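You operate a simulated robot arm through the tools that you are given. There is no shell and no other tool. Be economical: measure what you need, move in short steps, check, and stop when the job is done.

You run a simulated robot arm. Do the job below in one go: nothing can be reset, and whatever is moved stays where it is left.

JOB
Put one of the reflectors from the top of the long bench in the blue crate. Open the pink locker door, fetch the tyre pack from the top of the white bench and set it on the floor of the pink locker and shut the door again. Take the green tub on the top of the dark bench and put it away on the blue stand's tray. Open the middle drawer of the right chest, take the blue tub from the top of the dark bench and put it inside, then shut the drawer. Open the bottom drawer of the right chest, take the blue lamp and put it inside, then shut the drawer. Turn the green gear knob to click 7. Take the oil bottle labelled "WET" from the grey stand's tray and put it on the gold sprocket. Stack the tube box marked "16 x 1.75" from the top of the right bench on top of the tube box that says "26 x 1.75". Put the silver lamp on the top of the left bench away on the top of the grey crates. The order is free. Set down upright: green tub, oil bottle, silver lamp.

It is judged by the outcome, as a careful person would: the job done as asked, and still so three seconds after it is handed in. It fails if anything else is knocked over, pushed out of place, dropped, spilled or broken.

ROBOT AND FRAMES
A 7-joint arm with a fingered hand on a trunk, on a base that drives. Base frame: it is fixed to the floor where the robot stands at the start and does not move with it; the origin is under the middle of the robot, x ahead of it, y to its left, z up; the surface under the hand at the start is at about z = 90. Lengths are in cm, angles in degrees, forces in N, time in s.
With the tool pointing down near the work surface it reaches from about 36 to 70 cm from the robot's upright axis, wherever it stands. Its first joint turns from -69.0 to 172.0 degrees. Places, roughly: blue crate (36x22x12 cm) [50, 30, 90]; blue lamp (4x7x4 cm) [-710, -840, 90]; blue stand's tray [-530, -440, 70]; bottom drawer of the right chest [-320, -860, 20]; bottom drawer of the right chest inside [-320, -870, 10]; floor of the pink locker [-730, -610, 10]; gold sprocket (8x8x3 cm) [-730, -780, 90]; green gear knob [-570, -770, 80]; green tub [-725, -775, 100]; middle drawer of the right chest [-320, -860, 50]; middle drawer of the right chest inside [-320, -870, 40]; oil bottle [-525, -675, 100]; pink locker door [-710, -610, 90]; reflector (6x2x6 cm) [50, 50, 90]; silver lamp (4x5x7 cm) [-130, -860, 90]; top of the grey crates [-80, -40, 60]; tub [-725, -800, 100]; tube box [-400, -875, 100]; tyre pack [-725, -575, 75]. Payload 3.2 kg.
The TCP is the grasp point between the finger pads, 2.6 cm short of the fingertips. In the tool frame z runs along the fingers and y along their closing line. The gripper opens to 8.8 cm. The gripper's body begins 3 cm behind the TCP. The gripper is a hand of 5 fingers: y runs from the thumb to the fingers, the wrist lies at [-1.6, -10.8, -17.2] in the tool frame, and closing takes about 1.5 s.
Orientation is that of the tool frame in the base frame, as a unit quaternion [w, x, y, z]. With the fingers straight down and the wrist toward the robot, the tool's x, y and z point along [0, 1, 0], [1, 0, 0] and [0, 0, -1] of the base frame.

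CONTROLS
- The arm moves only by the tool drive_tool. Its argument "targets" is a list that holds one entry, the list of rows, each a list of 6 numbers: the shift along the tool's x, y, z in mm, then the turn, a rotation vector about the tool's x, y, z in degrees. In form: [[[dx, dy, dz, wx, wy, wz], ...]]. A call has 1 to 10 rows; each row shifts and turns the commanded pose from where the row before left it, along the tool's axes as they then stand. "hand" is the opening in per cent of the stroke, from 0 (shut) to 100 (fully open), set as the call begins (left out, the last holds). A row lasts 0.2 s, in which the tool goes at most 5 cm and 8.6 degrees; a call with a longer step from one row to the next is refused whole, and so is a gripper value outside its range. A pose out of reach is approached as far as the arm can. The call stops where the force on the tool passes 40 N (or 10 N more than at its start, if that is more) or the arm is blocked; 0.2 s more then pass. The fingers move at their own pace (about 7.2 cm/s each) and stop on an object; they squeeze with about 26 N. The grip force told is the motor's: it shows also when the fingers shut on nothing. Time passes only in rows, and 0.2 s behind the last, so rows that do not move let the fingers close. It gives the time, the measured TCP pose, the force on the tool (base axes), the opening and the grip force at its end, in the units of the frame above (readings bear some noise), with the torque about the TCP (base axes, N m) and any sound that the robot's microphone picked up.
- Cameras (640 x 400 px; columns grow to the right, rows downward): "scene" is now at [9.87, -2.64, 139.75]; the picture's right is [-0.46, -0.89, 0.00], its down [-0.83, 0.43, -0.36] and it looks along [0.32, -0.17, -0.93] (base axes); focal length 214 px, centre (320, 200). "wrist" rides on the gripper at [6.7, -9.7, -11.7] in the tool frame; the picture's right is [-0.71, 0.33, -0.62], its down [-0.65, -0.65, 0.39] and it looks along [-0.28, 0.68, 0.68] (tool axes); focal length 234 px, centre (320, 200). There is no depth. A picture from a camera that has moved, and an enlarged one, comes with that camera's place and axes in the base frame and with its lens.
- snapshot(camera): a new picture of that camera. No time passes.
- move_column(by): slides the trunk up (or, below 0, down) by that many cm; the arm and the scene camera ride with it, the base frame stays. It gives what a move gives, with no picture.
- roll_base(legs): drives the robot by 1 to 6 legs, each [ahead, left, turn to the left] in cm, cm and degrees, along the robot's own axes; the way and the turn of a leg run together, so that a leg with both is an arc; at most 150 cm and 180 degrees a leg. The arm and the cameras ride along, it lands a little off, and it stops where it bumps. It gives what a move gives.
- curl_fingers(index, middle, ring, little, thumb_bend, thumb_turn): sets how far each is bent, from 0 (flat) to 1 (curled in); at 0.3 the hand is open as for a grip, at 0.7 the pads meet at the TCP. One left out holds its place. A second passes; each finger stops where it meets its share of the squeeze, and holds until it gets a number again. A gripper value or a shape takes the hand back. It gives what a move gives, with no picture; readings hold the bend of each and the force on index, middle, ring, little, thumb and palm. thumb_turn goes from beside the hand (0) to across from the fingers (1), as for a grip.
- grasp_type(shape): the hand has 5 fingers and takes this shape, open, in about a second: jaw (thumb against the fingers, like two jaws); tri (thumb and two fingers); tip (a fingertip pinch); poke (one finger out to press); point (the index stretched); flat (the hand flat); cup (the hand cupped); fist (a fist). The gripper value then closes the fingers along that shape, each until it touches; the sizes above hold for jaw. It gives what a move gives, with no picture.
- aim_head(pan, tilt): turns the head with the scene camera to pan (to the left, within 86 degrees either way) and tilt (down, from -29 to 69), counted from straight ahead of the robot. It gives what a move gives.
- enlarge(camera, box): a new picture of the part [left, top, right, bottom] of that camera's present view, enlarged. No time passes.
- sign_off(): hands the job in; it is judged then, once.

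Work in short steps. Places have to be worked out from the pictures, the camera data and where the tool is seen: move nearer, look again, correct. Check each grasp and each placing, and mend what went wrong. You have 556 turns and 360 pictures in all, those below and enlarged ones among them. Open the gripper and draw the arm clear of the work before you hand the job in, unless the task says otherwise; then end with one line.

The tools are called as a command line: name --argument value ..., lists and objects as JSON in quotes. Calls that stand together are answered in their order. drive_tool: Moves the arm, as the interface text tells. Its arguments: {"type":"object","properties":{"targets":{"type":"array","items":{"type":"array","items":{"type":"array","items":{"type":"number"}}}},"hand":{"type":"number"}},"required":["targets"]} The other tools are called the same way: move_column (by) slides the trunk up or down; grasp_type (shape) gives the hand a shape; curl_fingers (index, middle, ring, little, thumb_bend, thumb_turn) moves the fingers one by one; roll_base (legs) drives the base; aim_head (pan, tilt) turns the head that bears the scene camera; snapshot (camera) takes a picture; enlarge (camera, box) takes an enlarged picture of a part of a camera's view; sign_off () hands the job in.

At the start:

```text
time_s: 0.0
eef_pos: [37.91, -10.26, 122.15]
ee_rot: [-0.001, 0.707, 0.707, 0.0]
contact_force: [0.0, 1.4, -0.9]
moment: [-0.02, -0.01, -0.02]
grip_width: 8.8
grasp_force: 0.0
shape: jaw
bend: [0.3, 0.3, 0.3, 0.3, 0.3, 0.97]
finger forces: [0.0, 0.0, 0.0, 0.0, 0.0, 0.1]
trunk travel left (down, up): [-75.0, 9.0]
robot x, y, heading: [-0.18, -0.05, -0.3]
head pan, tilt: [-27.3, 68.8]
```

scene: 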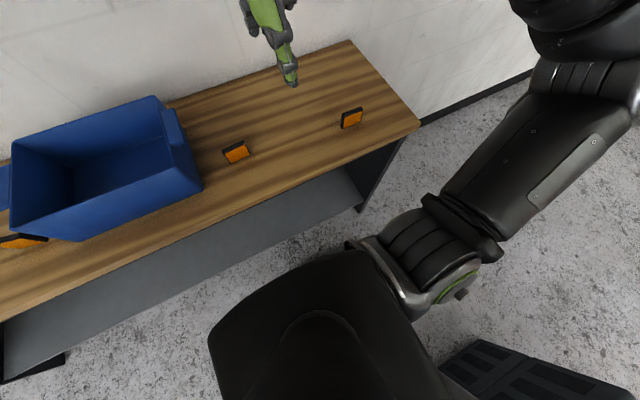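
wrist: 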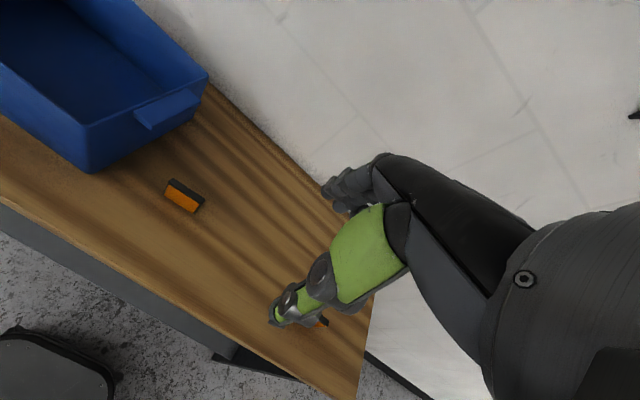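

I start by looking closer at the reflectors to work out place and orientation.

enlarge --camera "scene" --box '[180, 80, 420, 230]'

enlarge --camera "wrist" --box '[100, 100, 420, 300]'

```text
2.67 times, centred on (300, 155) of scene
camera zoom: at [9.87, -2.64, 139.75], right [-0.46, -0.89, 0.0], down [-0.83, 0.43, -0.36], along [0.32, -0.17, -0.93], focal length 572 px, centre (373, 320)
```

zoom: 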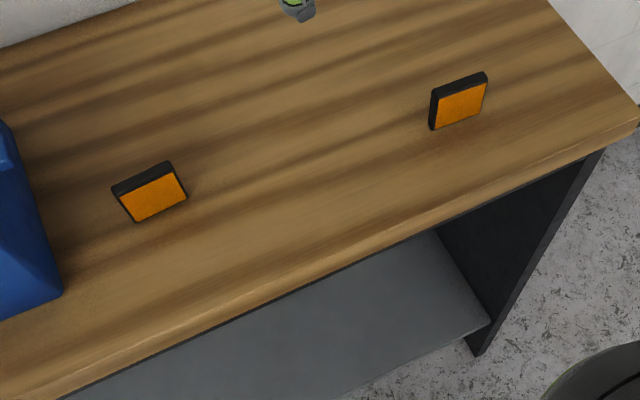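

```text
2.00 times, centred on (260, 200) of wrist
camera zoom: at [28.18, -3.41, 133.89], right [0.33, -0.71, 0.62], down [-0.65, -0.65, -0.39], along [0.68, -0.28, -0.68], focal length 468 px, centre (440, 200)
```

zoom: 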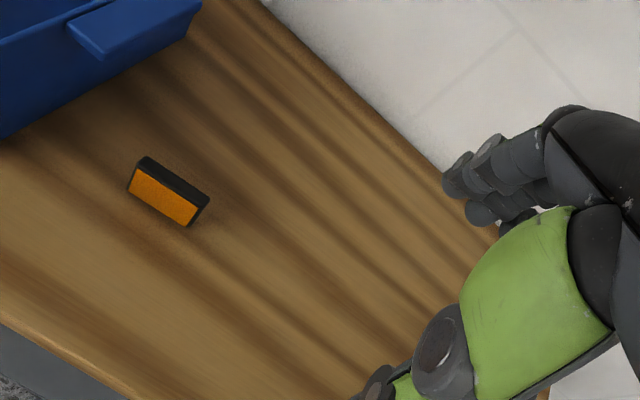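

The nearer reflector stands at about [46.8, 1.6], thin side along x, top at z≈96. I move above it and part way down, then look.

drive_tool --targets '[[[40, 30, 0, 0, 0, 0], [40, 30, 0, 0, 0, 0], [39, 29, 0, 0, 0, 0], [0, 0, 45, 0, 0, 0], [0, 0, 45, 0, 0, 0], [0, 0, 45, 0, 0, 0], [0, 0, 0, 0, 0, 0]]]' --hand 100

snapshot --camera "wrist"

snapshot --camera "scene"

```text
time_s: 1.6
eef_pos: [46.98, 1.63, 108.64]
ee_rot: [0.001, 0.707, 0.707, 0.0]
contact_force: [1.4, -0.4, 0.0]
moment: [0.04, 0.02, 0.01]
grip_width: 8.78
grasp_force: 0.0
shape: jaw
bend: [0.3, 0.3, 0.3, 0.3, 0.3, 0.97]
finger forces: [0.1, 0.0, 0.1, 0.0, 0.0, 0.0]
trunk travel left (down, up): [-75.0, 9.0]
robot x, y, heading: [-0.07, -0.03, -0.2]
head pan, tilt: [-27.3, 68.8]
```

```text
355 pictures are left
camera wrist: at [37.18, 8.41, 120.34], right [0.33, -0.71, 0.62], down [-0.65, -0.65, -0.39], along [0.68, -0.28, -0.68], focal length 234 px, centre (320, 200)
```

wrist: 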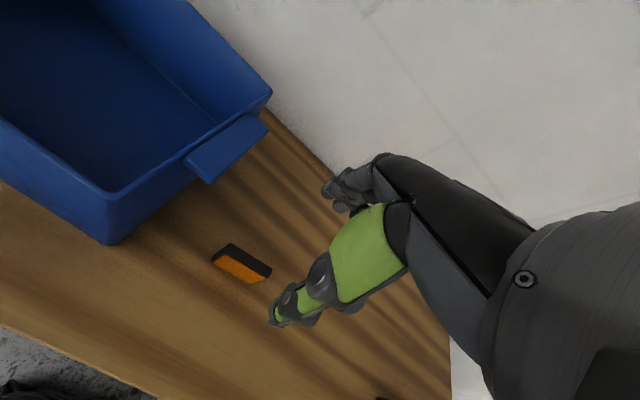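

```text
354 pictures are left
camera scene: at [9.8, -2.69, 139.75], right [-0.46, -0.89, 0.0], down [-0.83, 0.43, -0.36], along [0.32, -0.17, -0.93], focal length 214 px, centre (320, 200)
```

scene: 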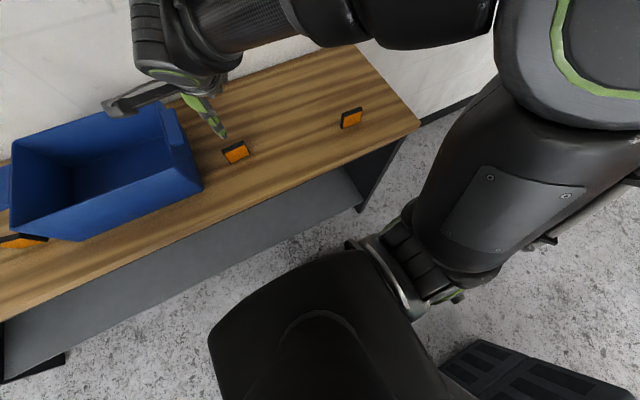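

Triangulated the reflector top lies at about [47.8, 2.3, 95]. I shift slightly, descend and check before closing.

drive_tool --targets '[[[6, 8, 30, 0, 0, 0], [0, 0, 40, 0, 0, 0], [0, 0, 40, 0, 0, 0], [0, 0, 30, 0, 0, 0], [0, 0, 8, 0, 0, 0], [0, 0, 0, 0, 0, 0]]]'

snapshot --camera "wrist"

enlarge --camera "scene" --box '[180, 80, 340, 180]'

```text
time_s: 3.0
eef_pos: [47.93, 2.49, 94.88]
ee_rot: [-0.007, 0.71, 0.704, 0.016]
contact_force: [-0.1, 0.5, -0.7]
moment: [-0.01, 0.01, 0.01]
grip_width: 8.76
grasp_force: 0.1
shape: jaw
bend: [0.3, 0.3, 0.3, 0.3, 0.3, 0.97]
finger forces: [0.0, 0.0, 0.0, 0.0, 0.1, 0.1]
trunk travel left (down, up): [-75.0, 9.0]
robot x, y, heading: [0.05, -0.04, 0.1]
head pan, tilt: [-27.3, 68.8]
```

```text
353 pictures are left
camera wrist: at [38.22, 8.99, 106.68], right [0.32, -0.73, 0.6], down [-0.65, -0.63, -0.42], along [0.69, -0.26, -0.68], focal length 234 px, centre (320, 200)
```

wrist: 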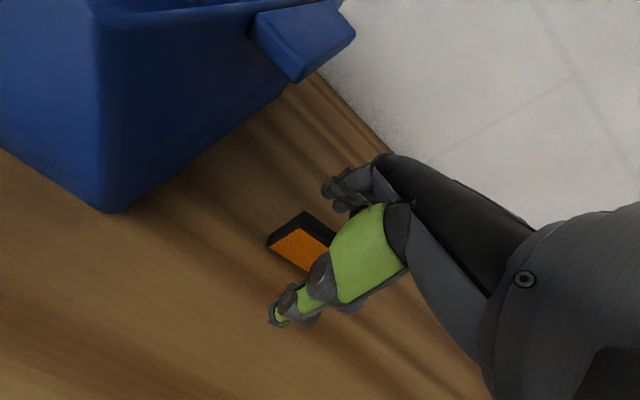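

```text
4.00 times, centred on (260, 130) of scene
camera zoom: at [9.86, -2.6, 139.75], right [-0.46, -0.89, 0.0], down [-0.83, 0.43, -0.36], along [0.32, -0.17, -0.93], focal length 858 px, centre (560, 480)
```

zoom: 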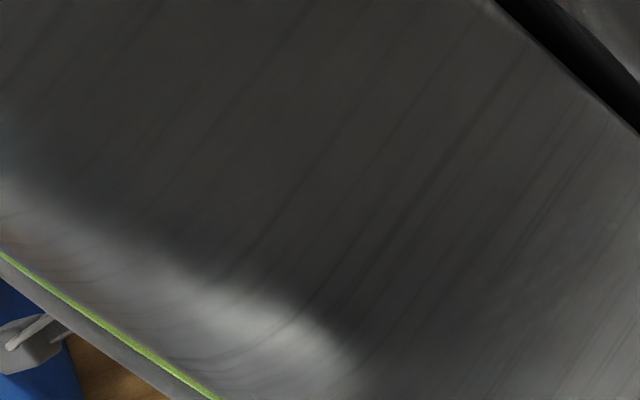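

The reflector is between thumb and fingers. I go down 1 cm more and close.

drive_tool --targets '[[[0, 0, 10, 0, 0, 0], [0, 0, 0, 0, 0, 0]]]'

drive_tool --targets '[[[0, 0, 0, 0, 0, 0], [0, 0, 0, 0, 0, 0], [0, 0, 0, 0, 0, 0], [0, 0, 0, 0, 0, 0], [0, 0, 0, 0, 0, 0], [0, 0, 0, 0, 0, 0], [0, 0, 0, 0, 0, 0], [0, 0, 0, 0, 0, 0]]]' --hand 0

snapshot --camera "wrist"

```text
time_s: 3.6
eef_pos: [48.02, 2.5, 94.25]
ee_rot: [-0.008, 0.71, 0.704, 0.018]
contact_force: [-0.4, -0.6, 0.6]
moment: [0.0, -0.01, 0.01]
grip_width: 8.77
grasp_force: 0.1
shape: jaw
bend: [0.3, 0.3, 0.3, 0.3, 0.3, 0.97]
finger forces: [0.0, 0.1, 0.0, 0.0, 0.0, 0.0]
trunk travel left (down, up): [-75.0, 9.0]
robot x, y, heading: [-0.21, 0.02, 0.3]
head pan, tilt: [-27.3, 68.8]
```

```text
time_s: 5.4
eef_pos: [48.08, 2.26, 93.95]
ee_rot: [-0.011, 0.712, 0.702, 0.016]
contact_force: [2.4, -0.4, 9.8]
moment: [-0.05, -0.06, 0.01]
grip_width: 0.79
grasp_force: 25.7
shape: jaw
bend: [0.66, 0.65, 0.71, 0.7, 0.57, 1.0]
finger forces: [14.7, 8.4, 3.8, 0.0, 23.7, 0.0]
trunk travel left (down, up): [-75.0, 9.0]
robot x, y, heading: [0.07, 0.1, 0.1]
head pan, tilt: [-27.3, 68.8]
```

```text
351 pictures are left
camera wrist: at [38.28, 8.81, 105.71], right [0.32, -0.74, 0.6], down [-0.66, -0.62, -0.42], along [0.68, -0.26, -0.68], focal length 234 px, centre (320, 200)
```

wrist: 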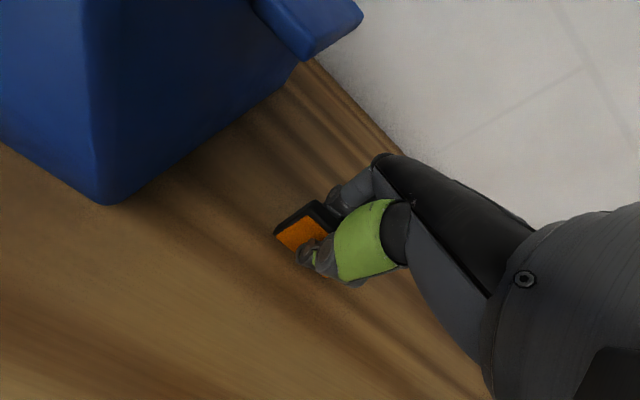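

The reflector is held by thumb, index and middle. I lift it well above the crate rim.

drive_tool --targets '[[[0, 0, -40, 0, 0, 0], [0, 0, -45, 0, 0, 0], [0, 0, -45, 0, 0, 0], [0, 0, -45, 0, 0, 0], [0, 0, -30, 0, 0, 0], [0, 0, 0, 0, 0, 0]]]'

aim_head --pan 20 --tilt 50

snapshot --camera "scene"

snapshot --camera "wrist"

```text
time_s: 6.8
eef_pos: [47.59, 2.08, 113.26]
ee_rot: [-0.001, 0.707, 0.707, 0.0]
contact_force: [0.2, -0.1, -0.7]
moment: [-0.02, 0.04, 0.03]
grip_width: 0.83
grasp_force: 25.8
shape: jaw
bend: [0.66, 0.65, 0.71, 0.7, 0.57, 1.0]
finger forces: [14.2, 7.2, 2.7, 0.0, 24.0, 0.1]
trunk travel left (down, up): [-75.0, 9.0]
robot x, y, heading: [-0.01, -0.37, 0.1]
head pan, tilt: [-27.3, 68.8]
```

```text
time_s: 8.0
eef_pos: [47.61, 2.15, 113.27]
ee_rot: [0.0, 0.707, 0.707, 0.0]
contact_force: [0.1, -0.3, -0.4]
moment: [-0.02, -0.01, -0.03]
grip_width: 0.83
grasp_force: 25.9
shape: jaw
bend: [0.66, 0.65, 0.71, 0.7, 0.57, 1.0]
finger forces: [14.2, 7.1, 2.8, 0.1, 24.0, 0.0]
trunk travel left (down, up): [-75.0, 9.0]
robot x, y, heading: [0.19, -0.41, -0.0]
head pan, tilt: [20.0, 50.0]
```

```text
350 pictures are left
camera scene: at [12.15, 2.56, 141.94], right [0.34, -0.94, 0.0], down [-0.72, -0.26, -0.64], along [0.6, 0.22, -0.77], focal length 214 px, centre (320, 200)
```

scene: 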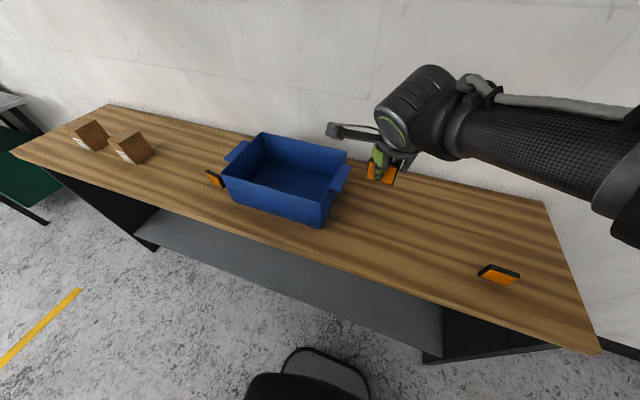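

```text
349 pictures are left
camera wrist: at [37.86, 9.04, 124.91], right [0.33, -0.71, 0.62], down [-0.65, -0.65, -0.39], along [0.68, -0.28, -0.68], focal length 234 px, centre (320, 200)
```

wrist: 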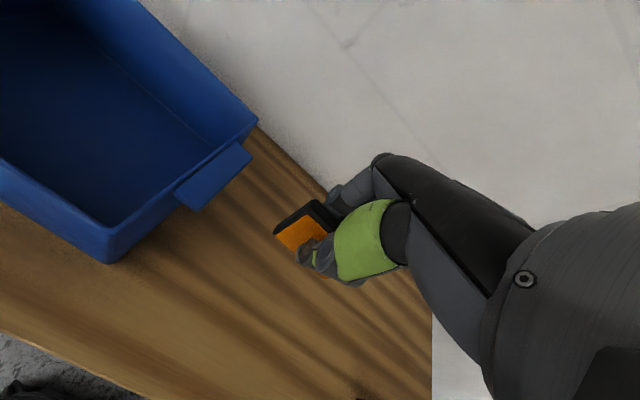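

Crate centre is at about [53, 29]. I carry the reflector over it at this height.

drive_tool --targets '[[[45, 0, -20, 0, 0, 0], [45, 0, 0, 0, 0, 0], [45, 0, 0, 0, 0, 0], [45, 10, 0, 0, 0, 0], [45, 15, 0, 0, 0, 0], [45, 15, 0, 0, 0, 0], [0, 10, 0, 0, 0, 0], [0, 0, 0, 0, 0, 0]]]'

snapshot --camera "scene"

snapshot --camera "wrist"

```text
time_s: 9.9
eef_pos: [52.96, 20.69, 116.84]
ee_rot: [-0.019, 0.728, 0.685, 0.017]
contact_force: [0.6, -0.2, -0.4]
moment: [0.02, 0.0, 0.0]
grip_width: 0.79
grasp_force: 25.9
shape: jaw
bend: [0.66, 0.65, 0.71, 0.7, 0.57, 1.0]
finger forces: [13.5, 6.8, 2.7, 0.0, 23.0, 0.1]
out of reach, approached as far as the arm can: row 5, 6
trunk travel left (down, up): [-75.0, 9.0]
robot x, y, heading: [-0.11, -0.09, -0.1]
head pan, tilt: [20.0, 50.0]
stopped in row 8: the arm was blocked; the commanded pose is now the measured one
```

```text
348 pictures are left
camera scene: at [12.15, 2.54, 141.94], right [0.34, -0.94, 0.0], down [-0.72, -0.26, -0.64], along [0.6, 0.22, -0.77], focal length 214 px, centre (320, 200)
```

scene: 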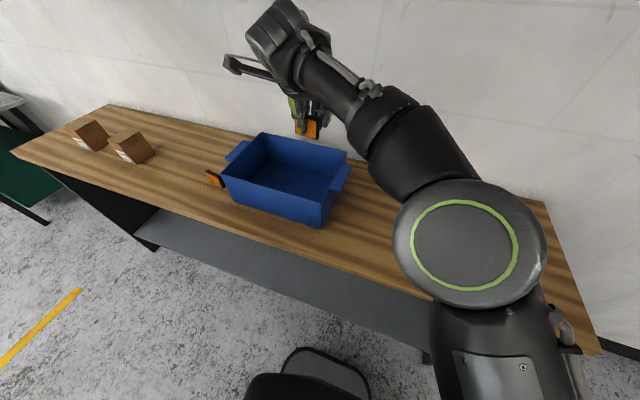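

```text
347 pictures are left
camera wrist: at [43.61, 27.55, 128.93], right [0.29, -0.76, 0.59], down [-0.69, -0.59, -0.42], along [0.66, -0.28, -0.7], focal length 234 px, centre (320, 200)
```

wrist: 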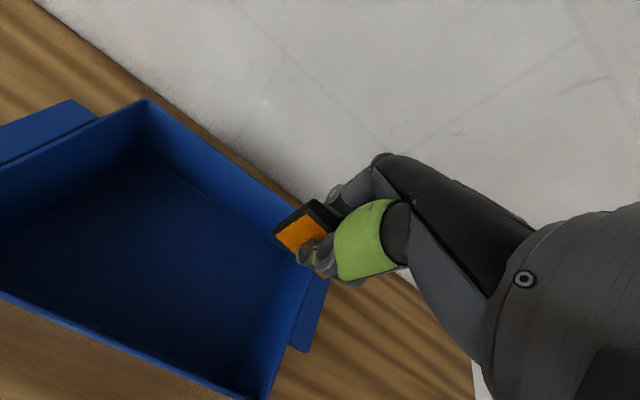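

The arm nears its limit here; crate centre measures [53.7, 29.5]. I shift the base 9 cm left instead, which carries the hand over the crate.

roll_base --legs '[[0, 9, 0]]'

snapshot --camera "wrist"

```text
time_s: 11.1
eef_pos: [52.82, 29.88, 116.9]
ee_rot: [-0.019, 0.727, 0.686, 0.017]
contact_force: [-0.2, -0.3, -0.4]
moment: [-0.02, 0.0, 0.0]
grip_width: 0.8
grasp_force: 26.7
shape: jaw
bend: [0.66, 0.65, 0.71, 0.7, 0.57, 1.0]
finger forces: [13.4, 6.8, 2.7, 0.1, 23.0, 0.0]
trunk travel left (down, up): [-75.0, 9.0]
robot x, y, heading: [0.12, 9.18, 0.4]
head pan, tilt: [20.0, 50.0]
```

```text
346 pictures are left
camera wrist: at [43.57, 36.66, 128.96], right [0.29, -0.76, 0.59], down [-0.69, -0.59, -0.42], along [0.66, -0.28, -0.69], focal length 234 px, centre (320, 200)
```

wrist: 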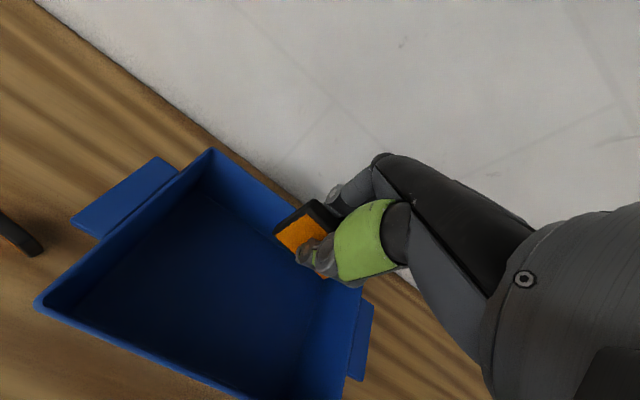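

The hand is centred over the crate. I lower with the trunk.

move_column --by -17

snapshot --camera "wrist"

snapshot --camera "scene"

```text
time_s: 13.0
eef_pos: [52.88, 29.71, 100.02]
ee_rot: [-0.019, 0.728, 0.686, 0.017]
contact_force: [-0.1, 0.0, 0.3]
moment: [-0.01, -0.02, 0.02]
grip_width: 0.82
grasp_force: 25.3
shape: jaw
bend: [0.66, 0.65, 0.71, 0.7, 0.57, 1.0]
finger forces: [13.5, 6.8, 2.7, 0.0, 23.0, 0.1]
trunk travel left (down, up): [-58.0, 26.0]
robot x, y, heading: [-0.49, 9.24, -0.1]
head pan, tilt: [20.0, 50.0]
```

```text
345 pictures are left
camera wrist: at [43.59, 36.59, 112.01], right [0.29, -0.76, 0.59], down [-0.69, -0.59, -0.42], along [0.66, -0.28, -0.69], focal length 234 px, centre (320, 200)
```

wrist: 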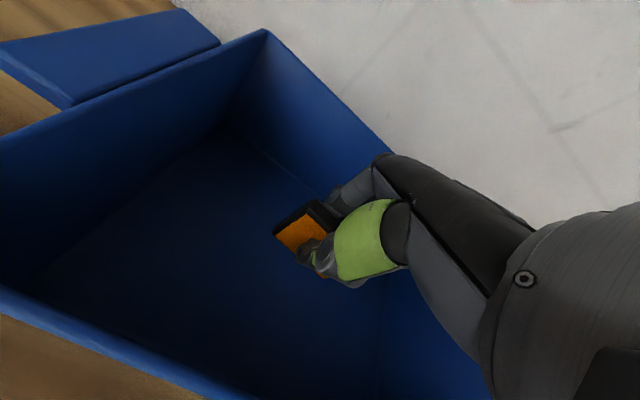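

```text
344 pictures are left
camera scene: at [12.14, 11.62, 124.95], right [0.34, -0.94, 0.0], down [-0.72, -0.26, -0.64], along [0.6, 0.22, -0.77], focal length 214 px, centre (320, 200)
```

scene: 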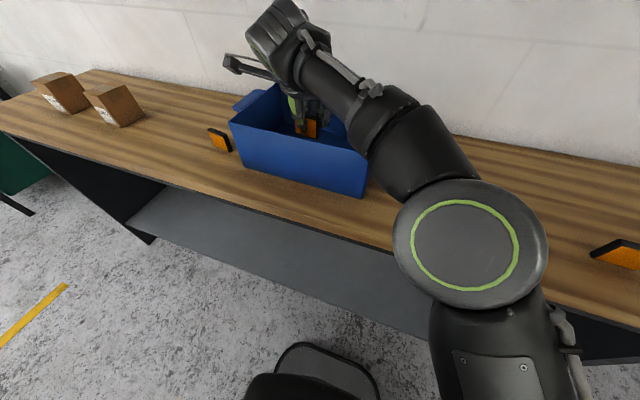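

Inside the crate now; lower 4 cm more (forearm stays clear), then check.

move_column --by -4

drive_tool --targets '[[[0, 0, 5, 0, 0, 0], [0, 0, 5, 0, 0, 0], [0, 0, 0, 0, 0, 0]]]'

snapshot --camera "wrist"

```text
time_s: 13.8
eef_pos: [52.88, 29.82, 95.96]
ee_rot: [-0.02, 0.728, 0.685, 0.017]
contact_force: [-0.7, 0.2, -0.6]
moment: [0.0, -0.02, 0.01]
grip_width: 0.82
grasp_force: 26.9
shape: jaw
bend: [0.66, 0.65, 0.71, 0.7, 0.57, 1.0]
finger forces: [13.6, 6.8, 2.7, 0.0, 23.0, 0.0]
trunk travel left (down, up): [-54.0, 30.0]
robot x, y, heading: [0.0, 8.92, -0.1]
head pan, tilt: [20.0, 50.0]
```

```text
time_s: 14.6
eef_pos: [53.13, 29.55, 95.27]
ee_rot: [-0.021, 0.73, 0.683, 0.019]
contact_force: [-0.4, 0.7, -0.8]
moment: [0.01, 0.01, 0.04]
grip_width: 0.82
grasp_force: 26.6
shape: jaw
bend: [0.66, 0.65, 0.71, 0.7, 0.57, 1.0]
finger forces: [13.5, 6.8, 2.7, 0.0, 23.1, 0.1]
trunk travel left (down, up): [-54.0, 30.0]
robot x, y, heading: [-0.15, 9.05, 0.0]
head pan, tilt: [20.0, 50.0]
```

```text
343 pictures are left
camera wrist: at [43.86, 36.34, 107.25], right [0.28, -0.76, 0.58], down [-0.7, -0.58, -0.42], along [0.66, -0.28, -0.7], focal length 234 px, centre (320, 200)
```

wrist: 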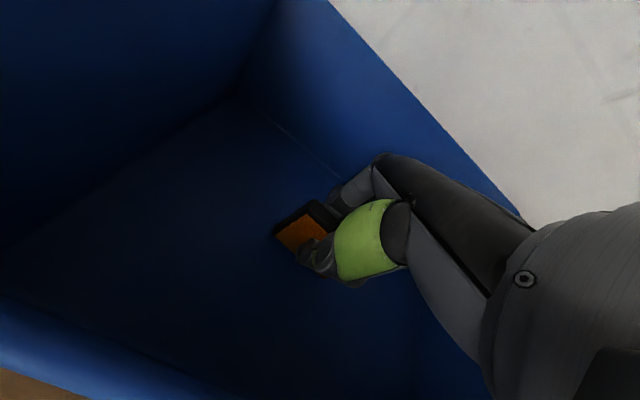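

Near the crate floor; 0.8 cm more and then I open.

move_column --by -0.8

drive_tool --targets '[[[0, 0, 0, 0, 0, 0], [0, 0, 0, 0, 0, 0], [0, 0, 0, 0, 0, 0], [0, 0, 0, 0, 0, 0], [0, 0, 0, 0, 0, 0]]]' --hand 60

snapshot --camera "wrist"

```text
time_s: 15.2
eef_pos: [53.09, 29.47, 94.43]
ee_rot: [-0.021, 0.73, 0.683, 0.018]
contact_force: [0.5, 1.1, 4.8]
moment: [0.02, -0.01, 0.04]
grip_width: 0.85
grasp_force: 26.0
shape: jaw
bend: [0.66, 0.65, 0.71, 0.7, 0.57, 1.0]
finger forces: [13.4, 7.4, 3.0, 0.0, 24.3, 0.1]
trunk travel left (down, up): [-53.2, 30.8]
robot x, y, heading: [0.04, 8.93, 0.2]
head pan, tilt: [20.0, 50.0]
```

```text
time_s: 16.4
eef_pos: [53.04, 29.52, 94.46]
ee_rot: [-0.021, 0.73, 0.683, 0.019]
contact_force: [0.6, -0.5, 0.1]
moment: [0.0, -0.02, -0.01]
grip_width: 5.24
grasp_force: 0.1
shape: jaw
bend: [0.46, 0.39, 0.72, 0.44, 0.1, 0.99]
finger forces: [0.0, 0.0, 0.0, 0.0, 0.0, 0.0]
trunk travel left (down, up): [-53.2, 30.8]
robot x, y, heading: [0.2, 8.78, 0.1]
head pan, tilt: [20.0, 50.0]
```

```text
342 pictures are left
camera wrist: at [43.86, 36.36, 106.41], right [0.29, -0.76, 0.58], down [-0.7, -0.58, -0.42], along [0.66, -0.29, -0.7], focal length 234 px, centre (320, 200)
```

wrist: 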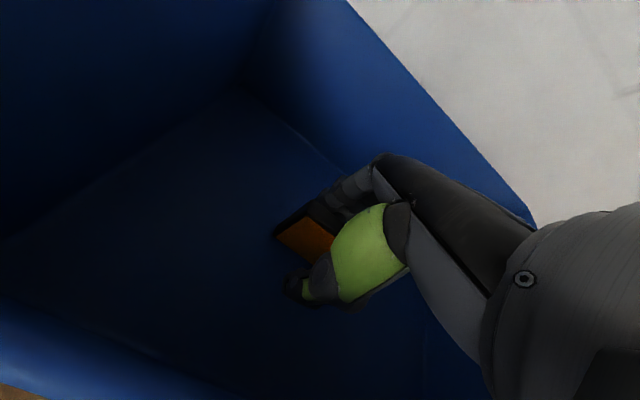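

Released, touching the floor. I raise the trunk straight up.

move_column --by 28

drive_tool --targets '[[[-30, -30, 0, 0, 0, 0], [-30, -30, 0, 0, 0, 0], [-30, -30, 0, 0, 0, 0], [-30, -10, 0, 0, 0, 0], [-40, 0, 0, 0, 0, 0], [-40, 0, 0, 0, 0, 0], [-40, 0, 0, 0, 0, 0], [-40, 0, 0, 0, 0, 0], [-30, 0, 0, 0, 0, 0]]]' --hand 100

snapshot --camera "scene"

```text
time_s: 19.2
eef_pos: [53.13, 29.6, 122.36]
ee_rot: [-0.021, 0.73, 0.682, 0.018]
contact_force: [0.2, 0.4, 0.3]
moment: [0.02, 0.04, 0.01]
grip_width: 5.22
grasp_force: 0.1
shape: jaw
bend: [0.46, 0.39, 0.72, 0.44, 0.1, 0.99]
finger forces: [0.1, 0.0, 0.1, 0.0, 0.0, 0.0]
trunk travel left (down, up): [-81.2, 2.8]
robot x, y, heading: [0.15, 8.95, 0.3]
head pan, tilt: [20.0, 50.0]
```

```text
time_s: 21.2
eef_pos: [41.21, -0.63, 120.66]
ee_rot: [-0.02, 0.728, 0.685, 0.017]
contact_force: [0.5, -0.6, 0.3]
moment: [0.02, 0.0, 0.02]
grip_width: 8.76
grasp_force: 0.0
shape: jaw
bend: [0.3, 0.3, 0.3, 0.3, 0.3, 0.97]
finger forces: [0.0, 0.0, 0.0, 0.0, 0.0, 0.1]
trunk travel left (down, up): [-81.2, 2.8]
robot x, y, heading: [0.19, 9.22, -0.1]
head pan, tilt: [20.0, 50.0]
```

```text
341 pictures are left
camera scene: at [12.14, 11.43, 148.15], right [0.34, -0.94, 0.0], down [-0.72, -0.26, -0.64], along [0.6, 0.22, -0.77], focal length 214 px, centre (320, 200)
```

scene: 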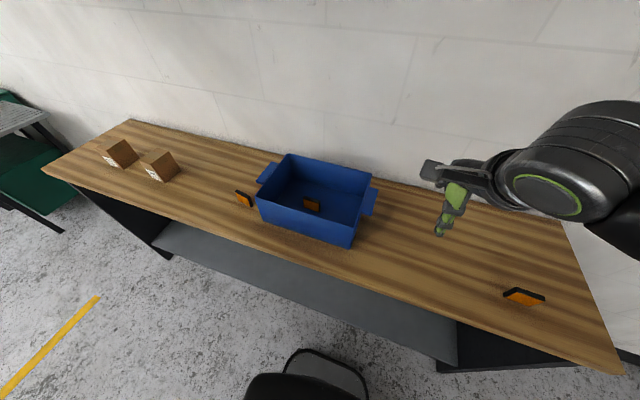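

The reflector lies in the crate. Now I turn around to survey the room before driving.

roll_base --legs '[[-10, 0, 0], [0, 0, -120]]'

aim_head --pan 0 --tilt 15

snapshot --camera "scene"

```text
time_s: 27.3
eef_pos: [-38.53, -22.26, 120.75]
ee_rot: [0.004, 0.959, -0.281, 0.026]
contact_force: [0.0, 0.7, 0.0]
moment: [-0.02, 0.03, 0.01]
grip_width: 8.8
grasp_force: 0.1
shape: jaw
bend: [0.3, 0.3, 0.3, 0.3, 0.3, 0.97]
finger forces: [0.0, 0.1, 0.0, 0.0, 0.0, 0.1]
trunk travel left (down, up): [-81.2, 2.8]
robot x, y, heading: [-10.47, 9.27, -119.1]
head pan, tilt: [20.0, 50.0]
```

```text
time_s: 28.3
eef_pos: [-38.54, -22.27, 120.72]
ee_rot: [0.004, 0.959, -0.281, 0.024]
contact_force: [0.4, -0.3, 0.1]
moment: [0.0, 0.02, 0.0]
grip_width: 8.79
grasp_force: 0.1
shape: jaw
bend: [0.3, 0.3, 0.3, 0.3, 0.3, 0.97]
finger forces: [0.0, 0.0, 0.1, 0.1, 0.0, 0.0]
trunk travel left (down, up): [-81.2, 2.8]
robot x, y, heading: [-10.18, 8.88, -119.6]
head pan, tilt: [0.0, 15.0]
```

```text
340 pictures are left
camera scene: at [-17.24, -3.52, 153.51], right [-0.87, 0.49, 0.0], down [0.13, 0.23, -0.97], along [-0.47, -0.84, -0.26], focal length 214 px, centre (320, 200)
```

scene: 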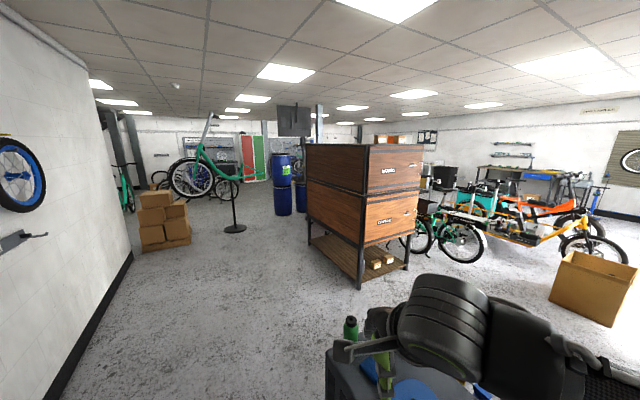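

The arm is hovering over the grey crates, which hold some items. I look down at them now.

aim_head --pan 10 --tilt 60

snapshot --camera "scene"

snapshot --camera "wrist"

```text
time_s: 29.5
eef_pos: [-38.54, -22.4, 120.66]
ee_rot: [0.004, 0.959, -0.281, 0.025]
contact_force: [0.3, -0.3, 0.2]
moment: [0.02, 0.03, -0.04]
grip_width: 8.76
grasp_force: 0.0
shape: jaw
bend: [0.3, 0.3, 0.3, 0.3, 0.3, 0.97]
finger forces: [0.1, 0.0, 0.0, 0.0, 0.0, 0.0]
trunk travel left (down, up): [-81.2, 2.8]
robot x, y, heading: [-10.02, 8.78, -119.0]
head pan, tilt: [10.0, 60.0]
```

```text
339 pictures are left
camera scene: at [-14.88, -1.67, 146.89], right [-0.94, 0.33, 0.0], down [0.29, 0.82, -0.5], along [-0.17, -0.47, -0.87], focal length 214 px, centre (320, 200)
```

scene: 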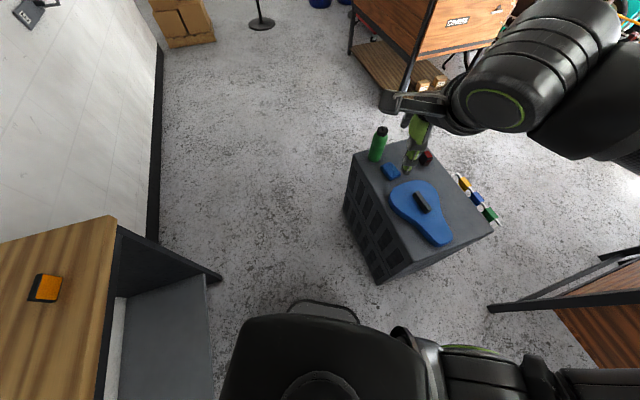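

```text
338 pictures are left
camera wrist: at [-28.16, -17.26, 132.69], right [-0.8, 0.12, 0.59], down [-0.17, 0.89, -0.42], along [-0.57, -0.44, -0.69], focal length 234 px, centre (320, 200)
```

wrist: 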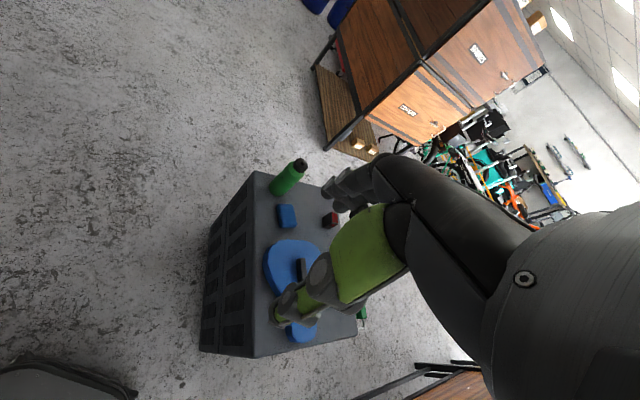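

Crates' top centre is near [-78, -33], with saddle, bottle etc. on it. I turn to face along the aisle and drive to a better vantage point.

roll_base --legs '[[0, 0, 29], [130, 0, 0]]'

aim_head --pan 0 --tilt 15

snapshot --camera "scene"

```text
time_s: 37.5
eef_pos: [-19.26, -162.93, 120.72]
ee_rot: [-0.002, 0.999, -0.028, 0.025]
contact_force: [-0.4, -0.3, 0.6]
moment: [-0.04, 0.03, -0.03]
grip_width: 8.8
grasp_force: 0.0
shape: jaw
bend: [0.3, 0.3, 0.3, 0.3, 0.3, 0.97]
finger forces: [0.1, 0.0, 0.0, 0.0, 0.0, 0.1]
trunk travel left (down, up): [-81.2, 2.8]
robot x, y, heading: [-10.15, -121.62, -89.9]
head pan, tilt: [10.0, 60.0]
```

```text
time_s: 38.6
eef_pos: [-19.22, -162.92, 120.53]
ee_rot: [-0.002, 0.999, -0.028, 0.026]
contact_force: [-0.9, -0.3, 0.3]
moment: [0.06, 0.0, 0.04]
grip_width: 8.77
grasp_force: 0.0
shape: jaw
bend: [0.3, 0.3, 0.3, 0.3, 0.3, 0.97]
finger forces: [0.1, 0.0, 0.0, 0.1, 0.0, 0.0]
trunk travel left (down, up): [-81.2, 2.8]
robot x, y, heading: [-9.7, -121.47, -90.0]
head pan, tilt: [0.0, 15.0]
```

```text
337 pictures are left
camera scene: at [-9.99, -136.11, 153.51], right [-1.0, 0.0, 0.0], down [0.0, 0.26, -0.97], along [0.0, -0.97, -0.26], focal length 214 px, centre (320, 200)
```

scene: 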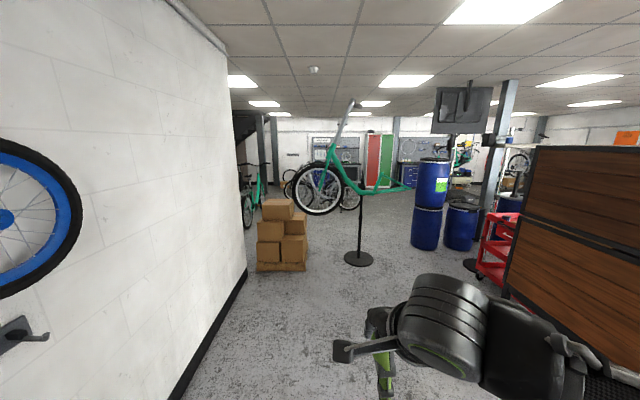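

The lane ahead is blocked by a bike on a stand and boxes. I try the way round the wooden cabinet: turn right to face -x, go a bit and look.

roll_base --legs '[[-13, 0, 0], [0, 0, -90], [60, 0, 0]]'

snapshot --camera "scene"

```text
time_s: 46.6
eef_pos: [-111.37, -101.45, 120.7]
ee_rot: [-0.018, -0.693, 0.721, -0.018]
contact_force: [0.2, -0.8, -0.2]
moment: [-0.01, -0.03, -0.01]
grip_width: 8.78
grasp_force: 0.2
shape: jaw
bend: [0.3, 0.3, 0.3, 0.3, 0.3, 0.97]
finger forces: [0.1, 0.0, 0.0, 0.0, 0.0, 0.0]
trunk travel left (down, up): [-81.2, 2.8]
robot x, y, heading: [-70.04, -110.05, -178.8]
head pan, tilt: [0.0, 15.0]
```

```text
336 pictures are left
camera scene: at [-84.33, -110.39, 153.52], right [-0.02, 1.0, 0.0], down [0.26, 0.01, -0.97], along [-0.97, -0.02, -0.26], focal length 214 px, centre (320, 200)
```

scene: 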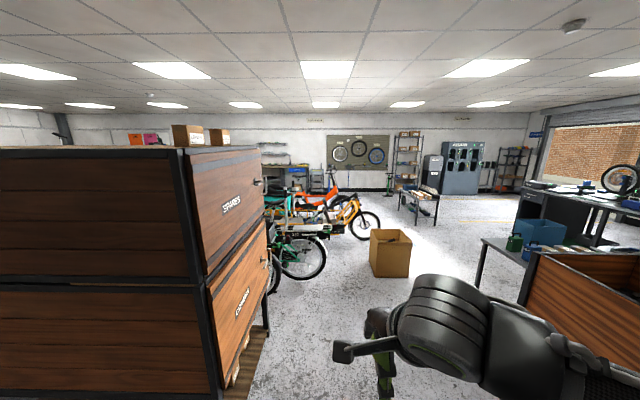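

I drive along the cabinet's end and look into the gap between it and the bikes.

roll_base --legs '[[145, 0, 0]]'

aim_head --pan 75 --tilt 20

snapshot --camera "scene"

```text
time_s: 53.9
eef_pos: [-258.22, -106.14, 120.7]
ee_rot: [-0.016, -0.698, 0.716, -0.019]
contact_force: [-0.6, 0.2, -0.4]
moment: [0.02, 0.02, -0.02]
grip_width: 8.81
grasp_force: 0.1
shape: jaw
bend: [0.3, 0.3, 0.3, 0.3, 0.3, 0.97]
finger forces: [0.1, 0.0, 0.1, 0.1, 0.0, 0.1]
trunk travel left (down, up): [-81.2, 2.8]
robot x, y, heading: [-216.6, -113.93, -178.1]
head pan, tilt: [0.0, 15.0]
```

```text
time_s: 55.4
eef_pos: [-258.3, -106.2, 120.74]
ee_rot: [-0.017, -0.698, 0.715, -0.019]
contact_force: [1.0, -0.1, -1.1]
moment: [0.01, -0.04, 0.01]
grip_width: 8.77
grasp_force: 0.1
shape: jaw
bend: [0.3, 0.3, 0.3, 0.3, 0.3, 0.97]
finger forces: [0.0, 0.0, 0.0, 0.0, 0.0, 0.1]
trunk travel left (down, up): [-81.2, 2.8]
robot x, y, heading: [-216.86, -114.13, -178.0]
head pan, tilt: [75.0, 20.0]
```

```text
335 pictures are left
camera scene: at [-224.02, -123.45, 152.7], right [-0.97, 0.23, 0.0], down [0.08, 0.33, -0.94], along [-0.21, -0.92, -0.34], focal length 214 px, centre (320, 200)
```

scene: 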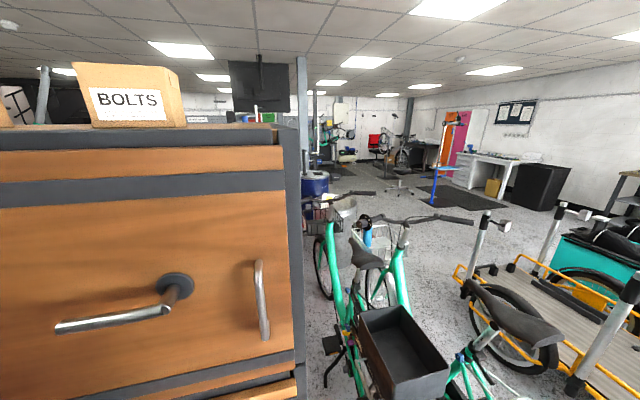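

Bikes block this gap. I look west and then decide.

aim_head --pan 20 --tilt 25

snapshot --camera "scene"

aim_head --pan -40 --tilt 25

snapshot --camera "scene"

```text
time_s: 56.6
eef_pos: [-258.33, -106.22, 120.69]
ee_rot: [-0.017, -0.698, 0.716, -0.019]
contact_force: [0.1, 0.2, 0.1]
moment: [0.0, 0.01, 0.01]
grip_width: 8.8
grasp_force: 0.1
shape: jaw
bend: [0.3, 0.3, 0.3, 0.3, 0.3, 0.97]
finger forces: [0.0, 0.0, 0.0, 0.0, 0.0, 0.0]
trunk travel left (down, up): [-81.2, 2.8]
robot x, y, heading: [-216.78, -114.08, -177.7]
head pan, tilt: [20.0, 25.0]
```

```text
334 pictures are left
camera scene: at [-230.46, -117.84, 151.89], right [-0.38, 0.93, 0.0], down [0.39, 0.16, -0.91], along [-0.84, -0.34, -0.42], focal length 214 px, centre (320, 200)
```

scene: 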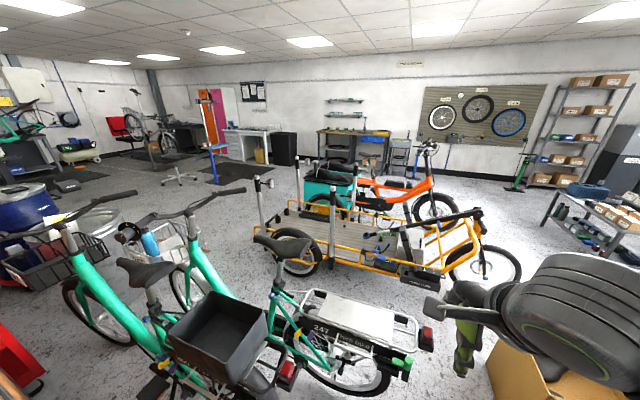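

```text
time_s: 57.9
eef_pos: [-258.4, -106.13, 120.7]
ee_rot: [-0.017, -0.698, 0.716, -0.019]
contact_force: [-0.4, -0.1, 0.1]
moment: [-0.01, 0.02, 0.02]
grip_width: 8.75
grasp_force: 0.0
shape: jaw
bend: [0.3, 0.3, 0.3, 0.3, 0.3, 0.97]
finger forces: [0.0, 0.0, 0.0, 0.0, 0.1, 0.0]
trunk travel left (down, up): [-81.2, 2.8]
robot x, y, heading: [-216.53, -114.02, -178.0]
head pan, tilt: [-40.0, 25.0]
```

```text
333 pictures are left
camera scene: at [-229.18, -108.71, 151.89], right [0.61, 0.79, 0.0], down [0.33, -0.26, -0.91], along [-0.71, 0.56, -0.42], focal length 214 px, centre (320, 200)
```

scene: 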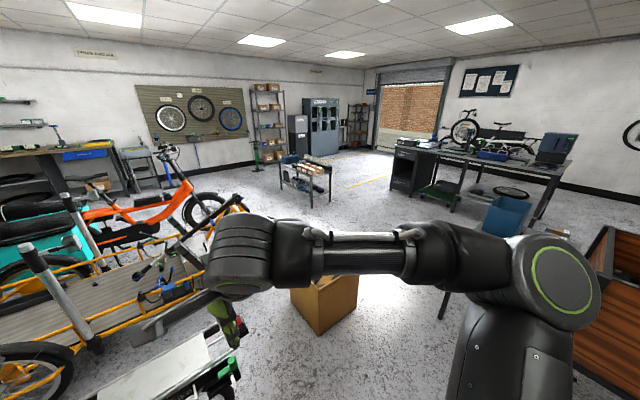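

I have a map now: box at x -350…-307, y -47…-8; table south end about y 34–68. I move toward that passage to measure the gap better.

roll_base --legs '[[0, -75, 0]]'

aim_head --pan -30 --tilt 40

snapshot --camera "scene"

aim_head --pan 30 --tilt 40

snapshot --camera "scene"

```text
time_s: 62.0
eef_pos: [-260.6, -30.64, 120.73]
ee_rot: [-0.017, -0.694, 0.719, -0.019]
contact_force: [0.1, -0.1, -0.3]
moment: [0.0, 0.01, 0.03]
grip_width: 8.78
grasp_force: 0.1
shape: jaw
bend: [0.3, 0.3, 0.3, 0.3, 0.3, 0.97]
finger forces: [0.0, 0.0, 0.1, 0.0, 0.1, 0.0]
trunk travel left (down, up): [-81.2, 2.8]
robot x, y, heading: [-218.89, -38.94, -178.4]
head pan, tilt: [-40.0, 25.0]
```

```text
time_s: 62.8
eef_pos: [-260.48, -30.76, 120.66]
ee_rot: [-0.017, -0.694, 0.719, -0.019]
contact_force: [-0.6, -0.1, -0.1]
moment: [-0.01, -0.01, -0.02]
grip_width: 8.76
grasp_force: 0.1
shape: jaw
bend: [0.3, 0.3, 0.3, 0.3, 0.3, 0.97]
finger forces: [0.1, 0.0, 0.0, 0.0, 0.0, 0.0]
trunk travel left (down, up): [-81.2, 2.8]
robot x, y, heading: [-218.9, -39.16, -178.7]
head pan, tilt: [-30.0, 40.0]
```

```text
332 pictures are left
camera scene: at [-231.6, -35.25, 149.57], right [0.48, 0.88, 0.0], down [0.56, -0.31, -0.77], along [-0.67, 0.37, -0.64], focal length 214 px, centre (320, 200)
```

scene: 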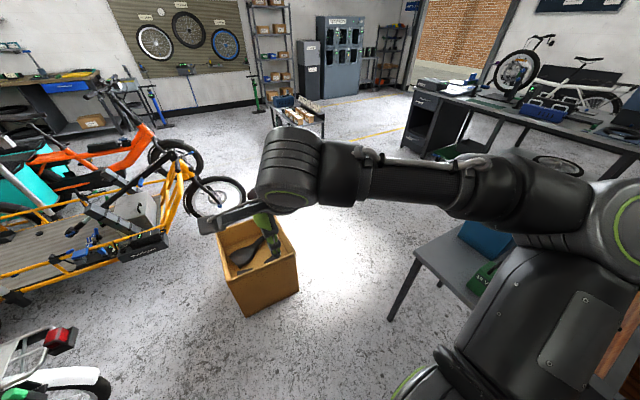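

```text
time_s: 64.1
eef_pos: [-260.46, -30.59, 120.63]
ee_rot: [-0.017, -0.694, 0.72, -0.019]
contact_force: [-0.8, 0.4, 0.4]
moment: [-0.04, 0.03, 0.02]
grip_width: 8.77
grasp_force: 0.1
shape: jaw
bend: [0.3, 0.3, 0.3, 0.3, 0.3, 0.97]
finger forces: [0.0, 0.0, 0.1, 0.0, 0.0, 0.0]
trunk travel left (down, up): [-81.2, 2.8]
robot x, y, heading: [-219.39, -38.95, -178.9]
head pan, tilt: [30.0, 40.0]
```

```text
331 pictures are left
camera scene: at [-231.4, -43.75, 149.56], right [-0.52, 0.85, 0.0], down [0.55, 0.33, -0.77], along [-0.65, -0.4, -0.64], focal length 214 px, centre (320, 200)
```

scene: 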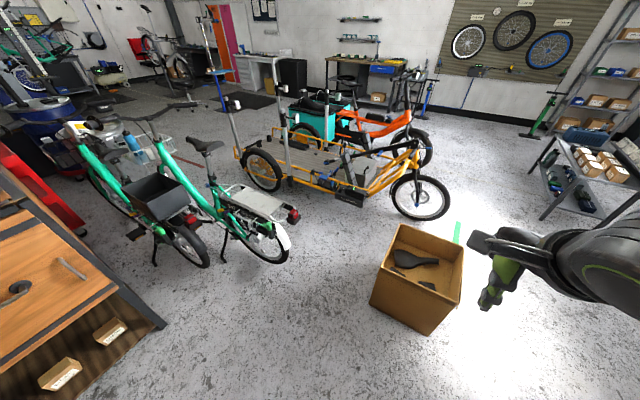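

The passage between box corner (-305,-13) and table leg (-260,35) is ~63 cm wide. I check my own base's size by looking down sideways.

aim_head --pan 80 --tilt 69

snapshot --camera "scene"

aim_head --pan 0 --tilt 69

snapshot --camera "scene"

```text
time_s: 65.2
eef_pos: [-260.55, -30.65, 120.72]
ee_rot: [-0.017, -0.694, 0.719, -0.018]
contact_force: [0.1, -0.6, -0.9]
moment: [0.01, 0.01, -0.02]
grip_width: 8.79
grasp_force: 0.0
shape: jaw
bend: [0.3, 0.3, 0.3, 0.3, 0.3, 0.97]
finger forces: [0.0, 0.0, 0.0, 0.1, 0.0, 0.0]
trunk travel left (down, up): [-81.2, 2.8]
robot x, y, heading: [-218.91, -39.42, -178.5]
head pan, tilt: [80.0, 68.8]
```

```text
330 pictures are left
camera scene: at [-224.98, -44.86, 145.95], right [-0.99, 0.15, 0.0], down [0.14, 0.92, -0.36], along [-0.05, -0.36, -0.93], focal length 214 px, centre (320, 200)
```

scene: 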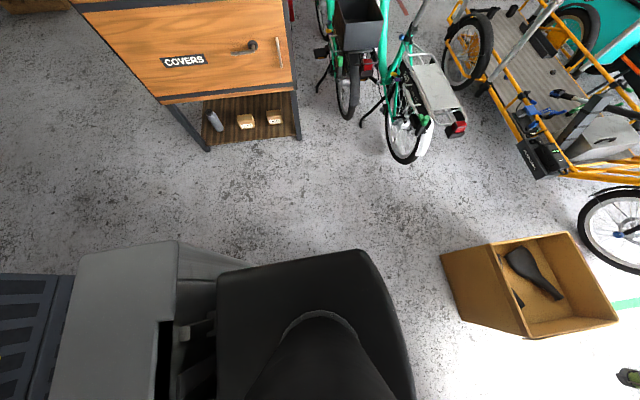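

```text
time_s: 66.8
eef_pos: [-260.47, -30.7, 120.54]
ee_rot: [-0.017, -0.695, 0.719, -0.019]
contact_force: [-0.4, -0.9, 1.7]
moment: [-0.02, -0.02, -0.02]
grip_width: 8.78
grasp_force: 0.0
shape: jaw
bend: [0.3, 0.3, 0.3, 0.3, 0.3, 0.97]
finger forces: [0.0, 0.0, 0.0, 0.0, 0.0, 0.1]
trunk travel left (down, up): [-81.2, 2.8]
robot x, y, heading: [-219.02, -39.0, -178.7]
head pan, tilt: [0.0, 68.8]
```

```text
329 pictures are left
camera scene: at [-229.73, -39.47, 145.95], right [-0.02, 1.0, 0.0], down [0.93, 0.02, -0.36], along [-0.36, -0.01, -0.93], focal length 214 px, centre (320, 200)
```

scene: 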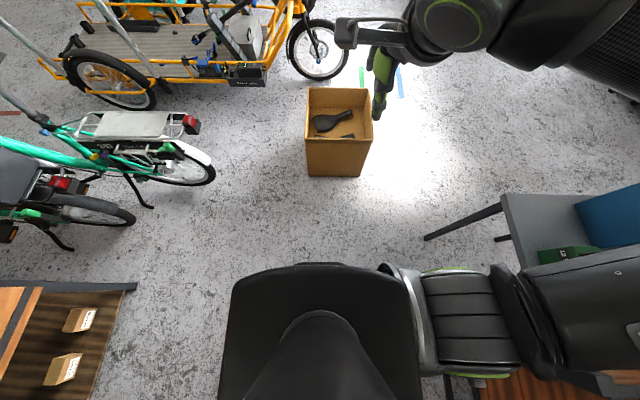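

Silhouette shows the body is ≤ ~23 cm to its left. I go through backward, with the arm side over the low box: shift, turn and then look before backing.

roll_base --legs '[[24, 0, 0], [0, 0, 127.6]]'

aim_head --pan 86 --tilt 60

snapshot --camera "scene"

aim_head --pan -86 --tilt 60

snapshot --camera "scene"

```text
time_s: 73.8
eef_pos: [-224.54, -77.69, 120.68]
ee_rot: [-0.009, 0.952, 0.305, 0.024]
contact_force: [0.3, -0.2, 0.0]
moment: [0.01, 0.0, -0.02]
grip_width: 8.78
grasp_force: 0.2
shape: jaw
bend: [0.3, 0.3, 0.3, 0.3, 0.3, 0.97]
finger forces: [0.0, 0.1, 0.1, 0.0, 0.1, 0.1]
trunk travel left (down, up): [-81.2, 2.8]
robot x, y, heading: [-242.89, -39.49, -51.1]
head pan, tilt: [0.0, 68.8]
```

```text
time_s: 75.5
eef_pos: [-224.54, -77.76, 120.77]
ee_rot: [-0.01, 0.952, 0.305, 0.024]
contact_force: [-0.1, 0.1, -0.3]
moment: [0.02, -0.05, -0.01]
grip_width: 8.8
grasp_force: 0.1
shape: jaw
bend: [0.3, 0.3, 0.3, 0.3, 0.3, 0.97]
finger forces: [0.1, 0.1, 0.0, 0.0, 0.0, 0.1]
trunk travel left (down, up): [-81.2, 2.8]
robot x, y, heading: [-243.44, -39.89, -50.9]
head pan, tilt: [85.9, 60.0]
```

```text
328 pictures are left
camera scene: at [-234.6, -39.86, 146.89], right [0.57, -0.82, 0.0], down [-0.71, -0.49, -0.5], along [0.41, 0.29, -0.87], focal length 214 px, centre (320, 200)
```

scene: 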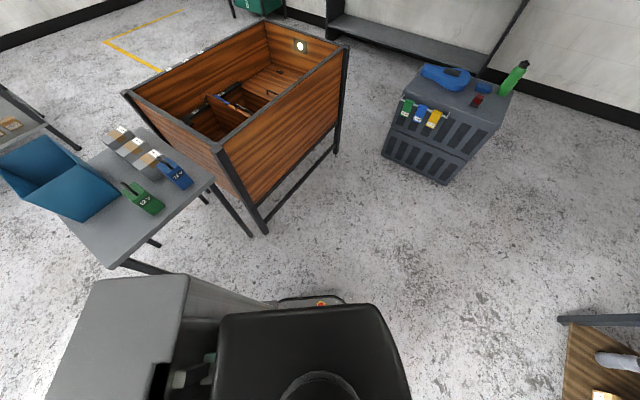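

```text
time_s: 78.0
eef_pos: [-224.48, -77.75, 120.69]
ee_rot: [-0.009, 0.952, 0.305, 0.023]
contact_force: [0.0, -0.2, 0.0]
moment: [-0.02, -0.02, -0.02]
grip_width: 8.78
grasp_force: 0.1
shape: jaw
bend: [0.3, 0.3, 0.3, 0.3, 0.3, 0.97]
finger forces: [0.0, 0.1, 0.1, 0.0, 0.0, 0.0]
trunk travel left (down, up): [-81.2, 2.8]
robot x, y, heading: [-243.16, -39.34, -51.2]
head pan, tilt: [-85.9, 60.0]
```

```text
327 pictures are left
camera scene: at [-244.94, -48.22, 146.89], right [-0.68, 0.73, 0.0], down [0.63, 0.59, -0.5], along [-0.37, -0.34, -0.87], focal length 214 px, centre (320, 200)
```

scene: 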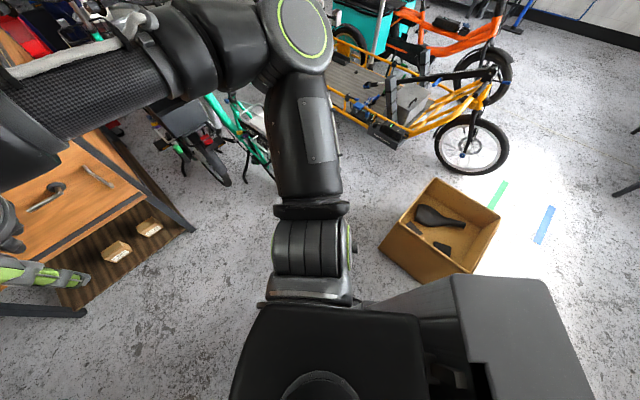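

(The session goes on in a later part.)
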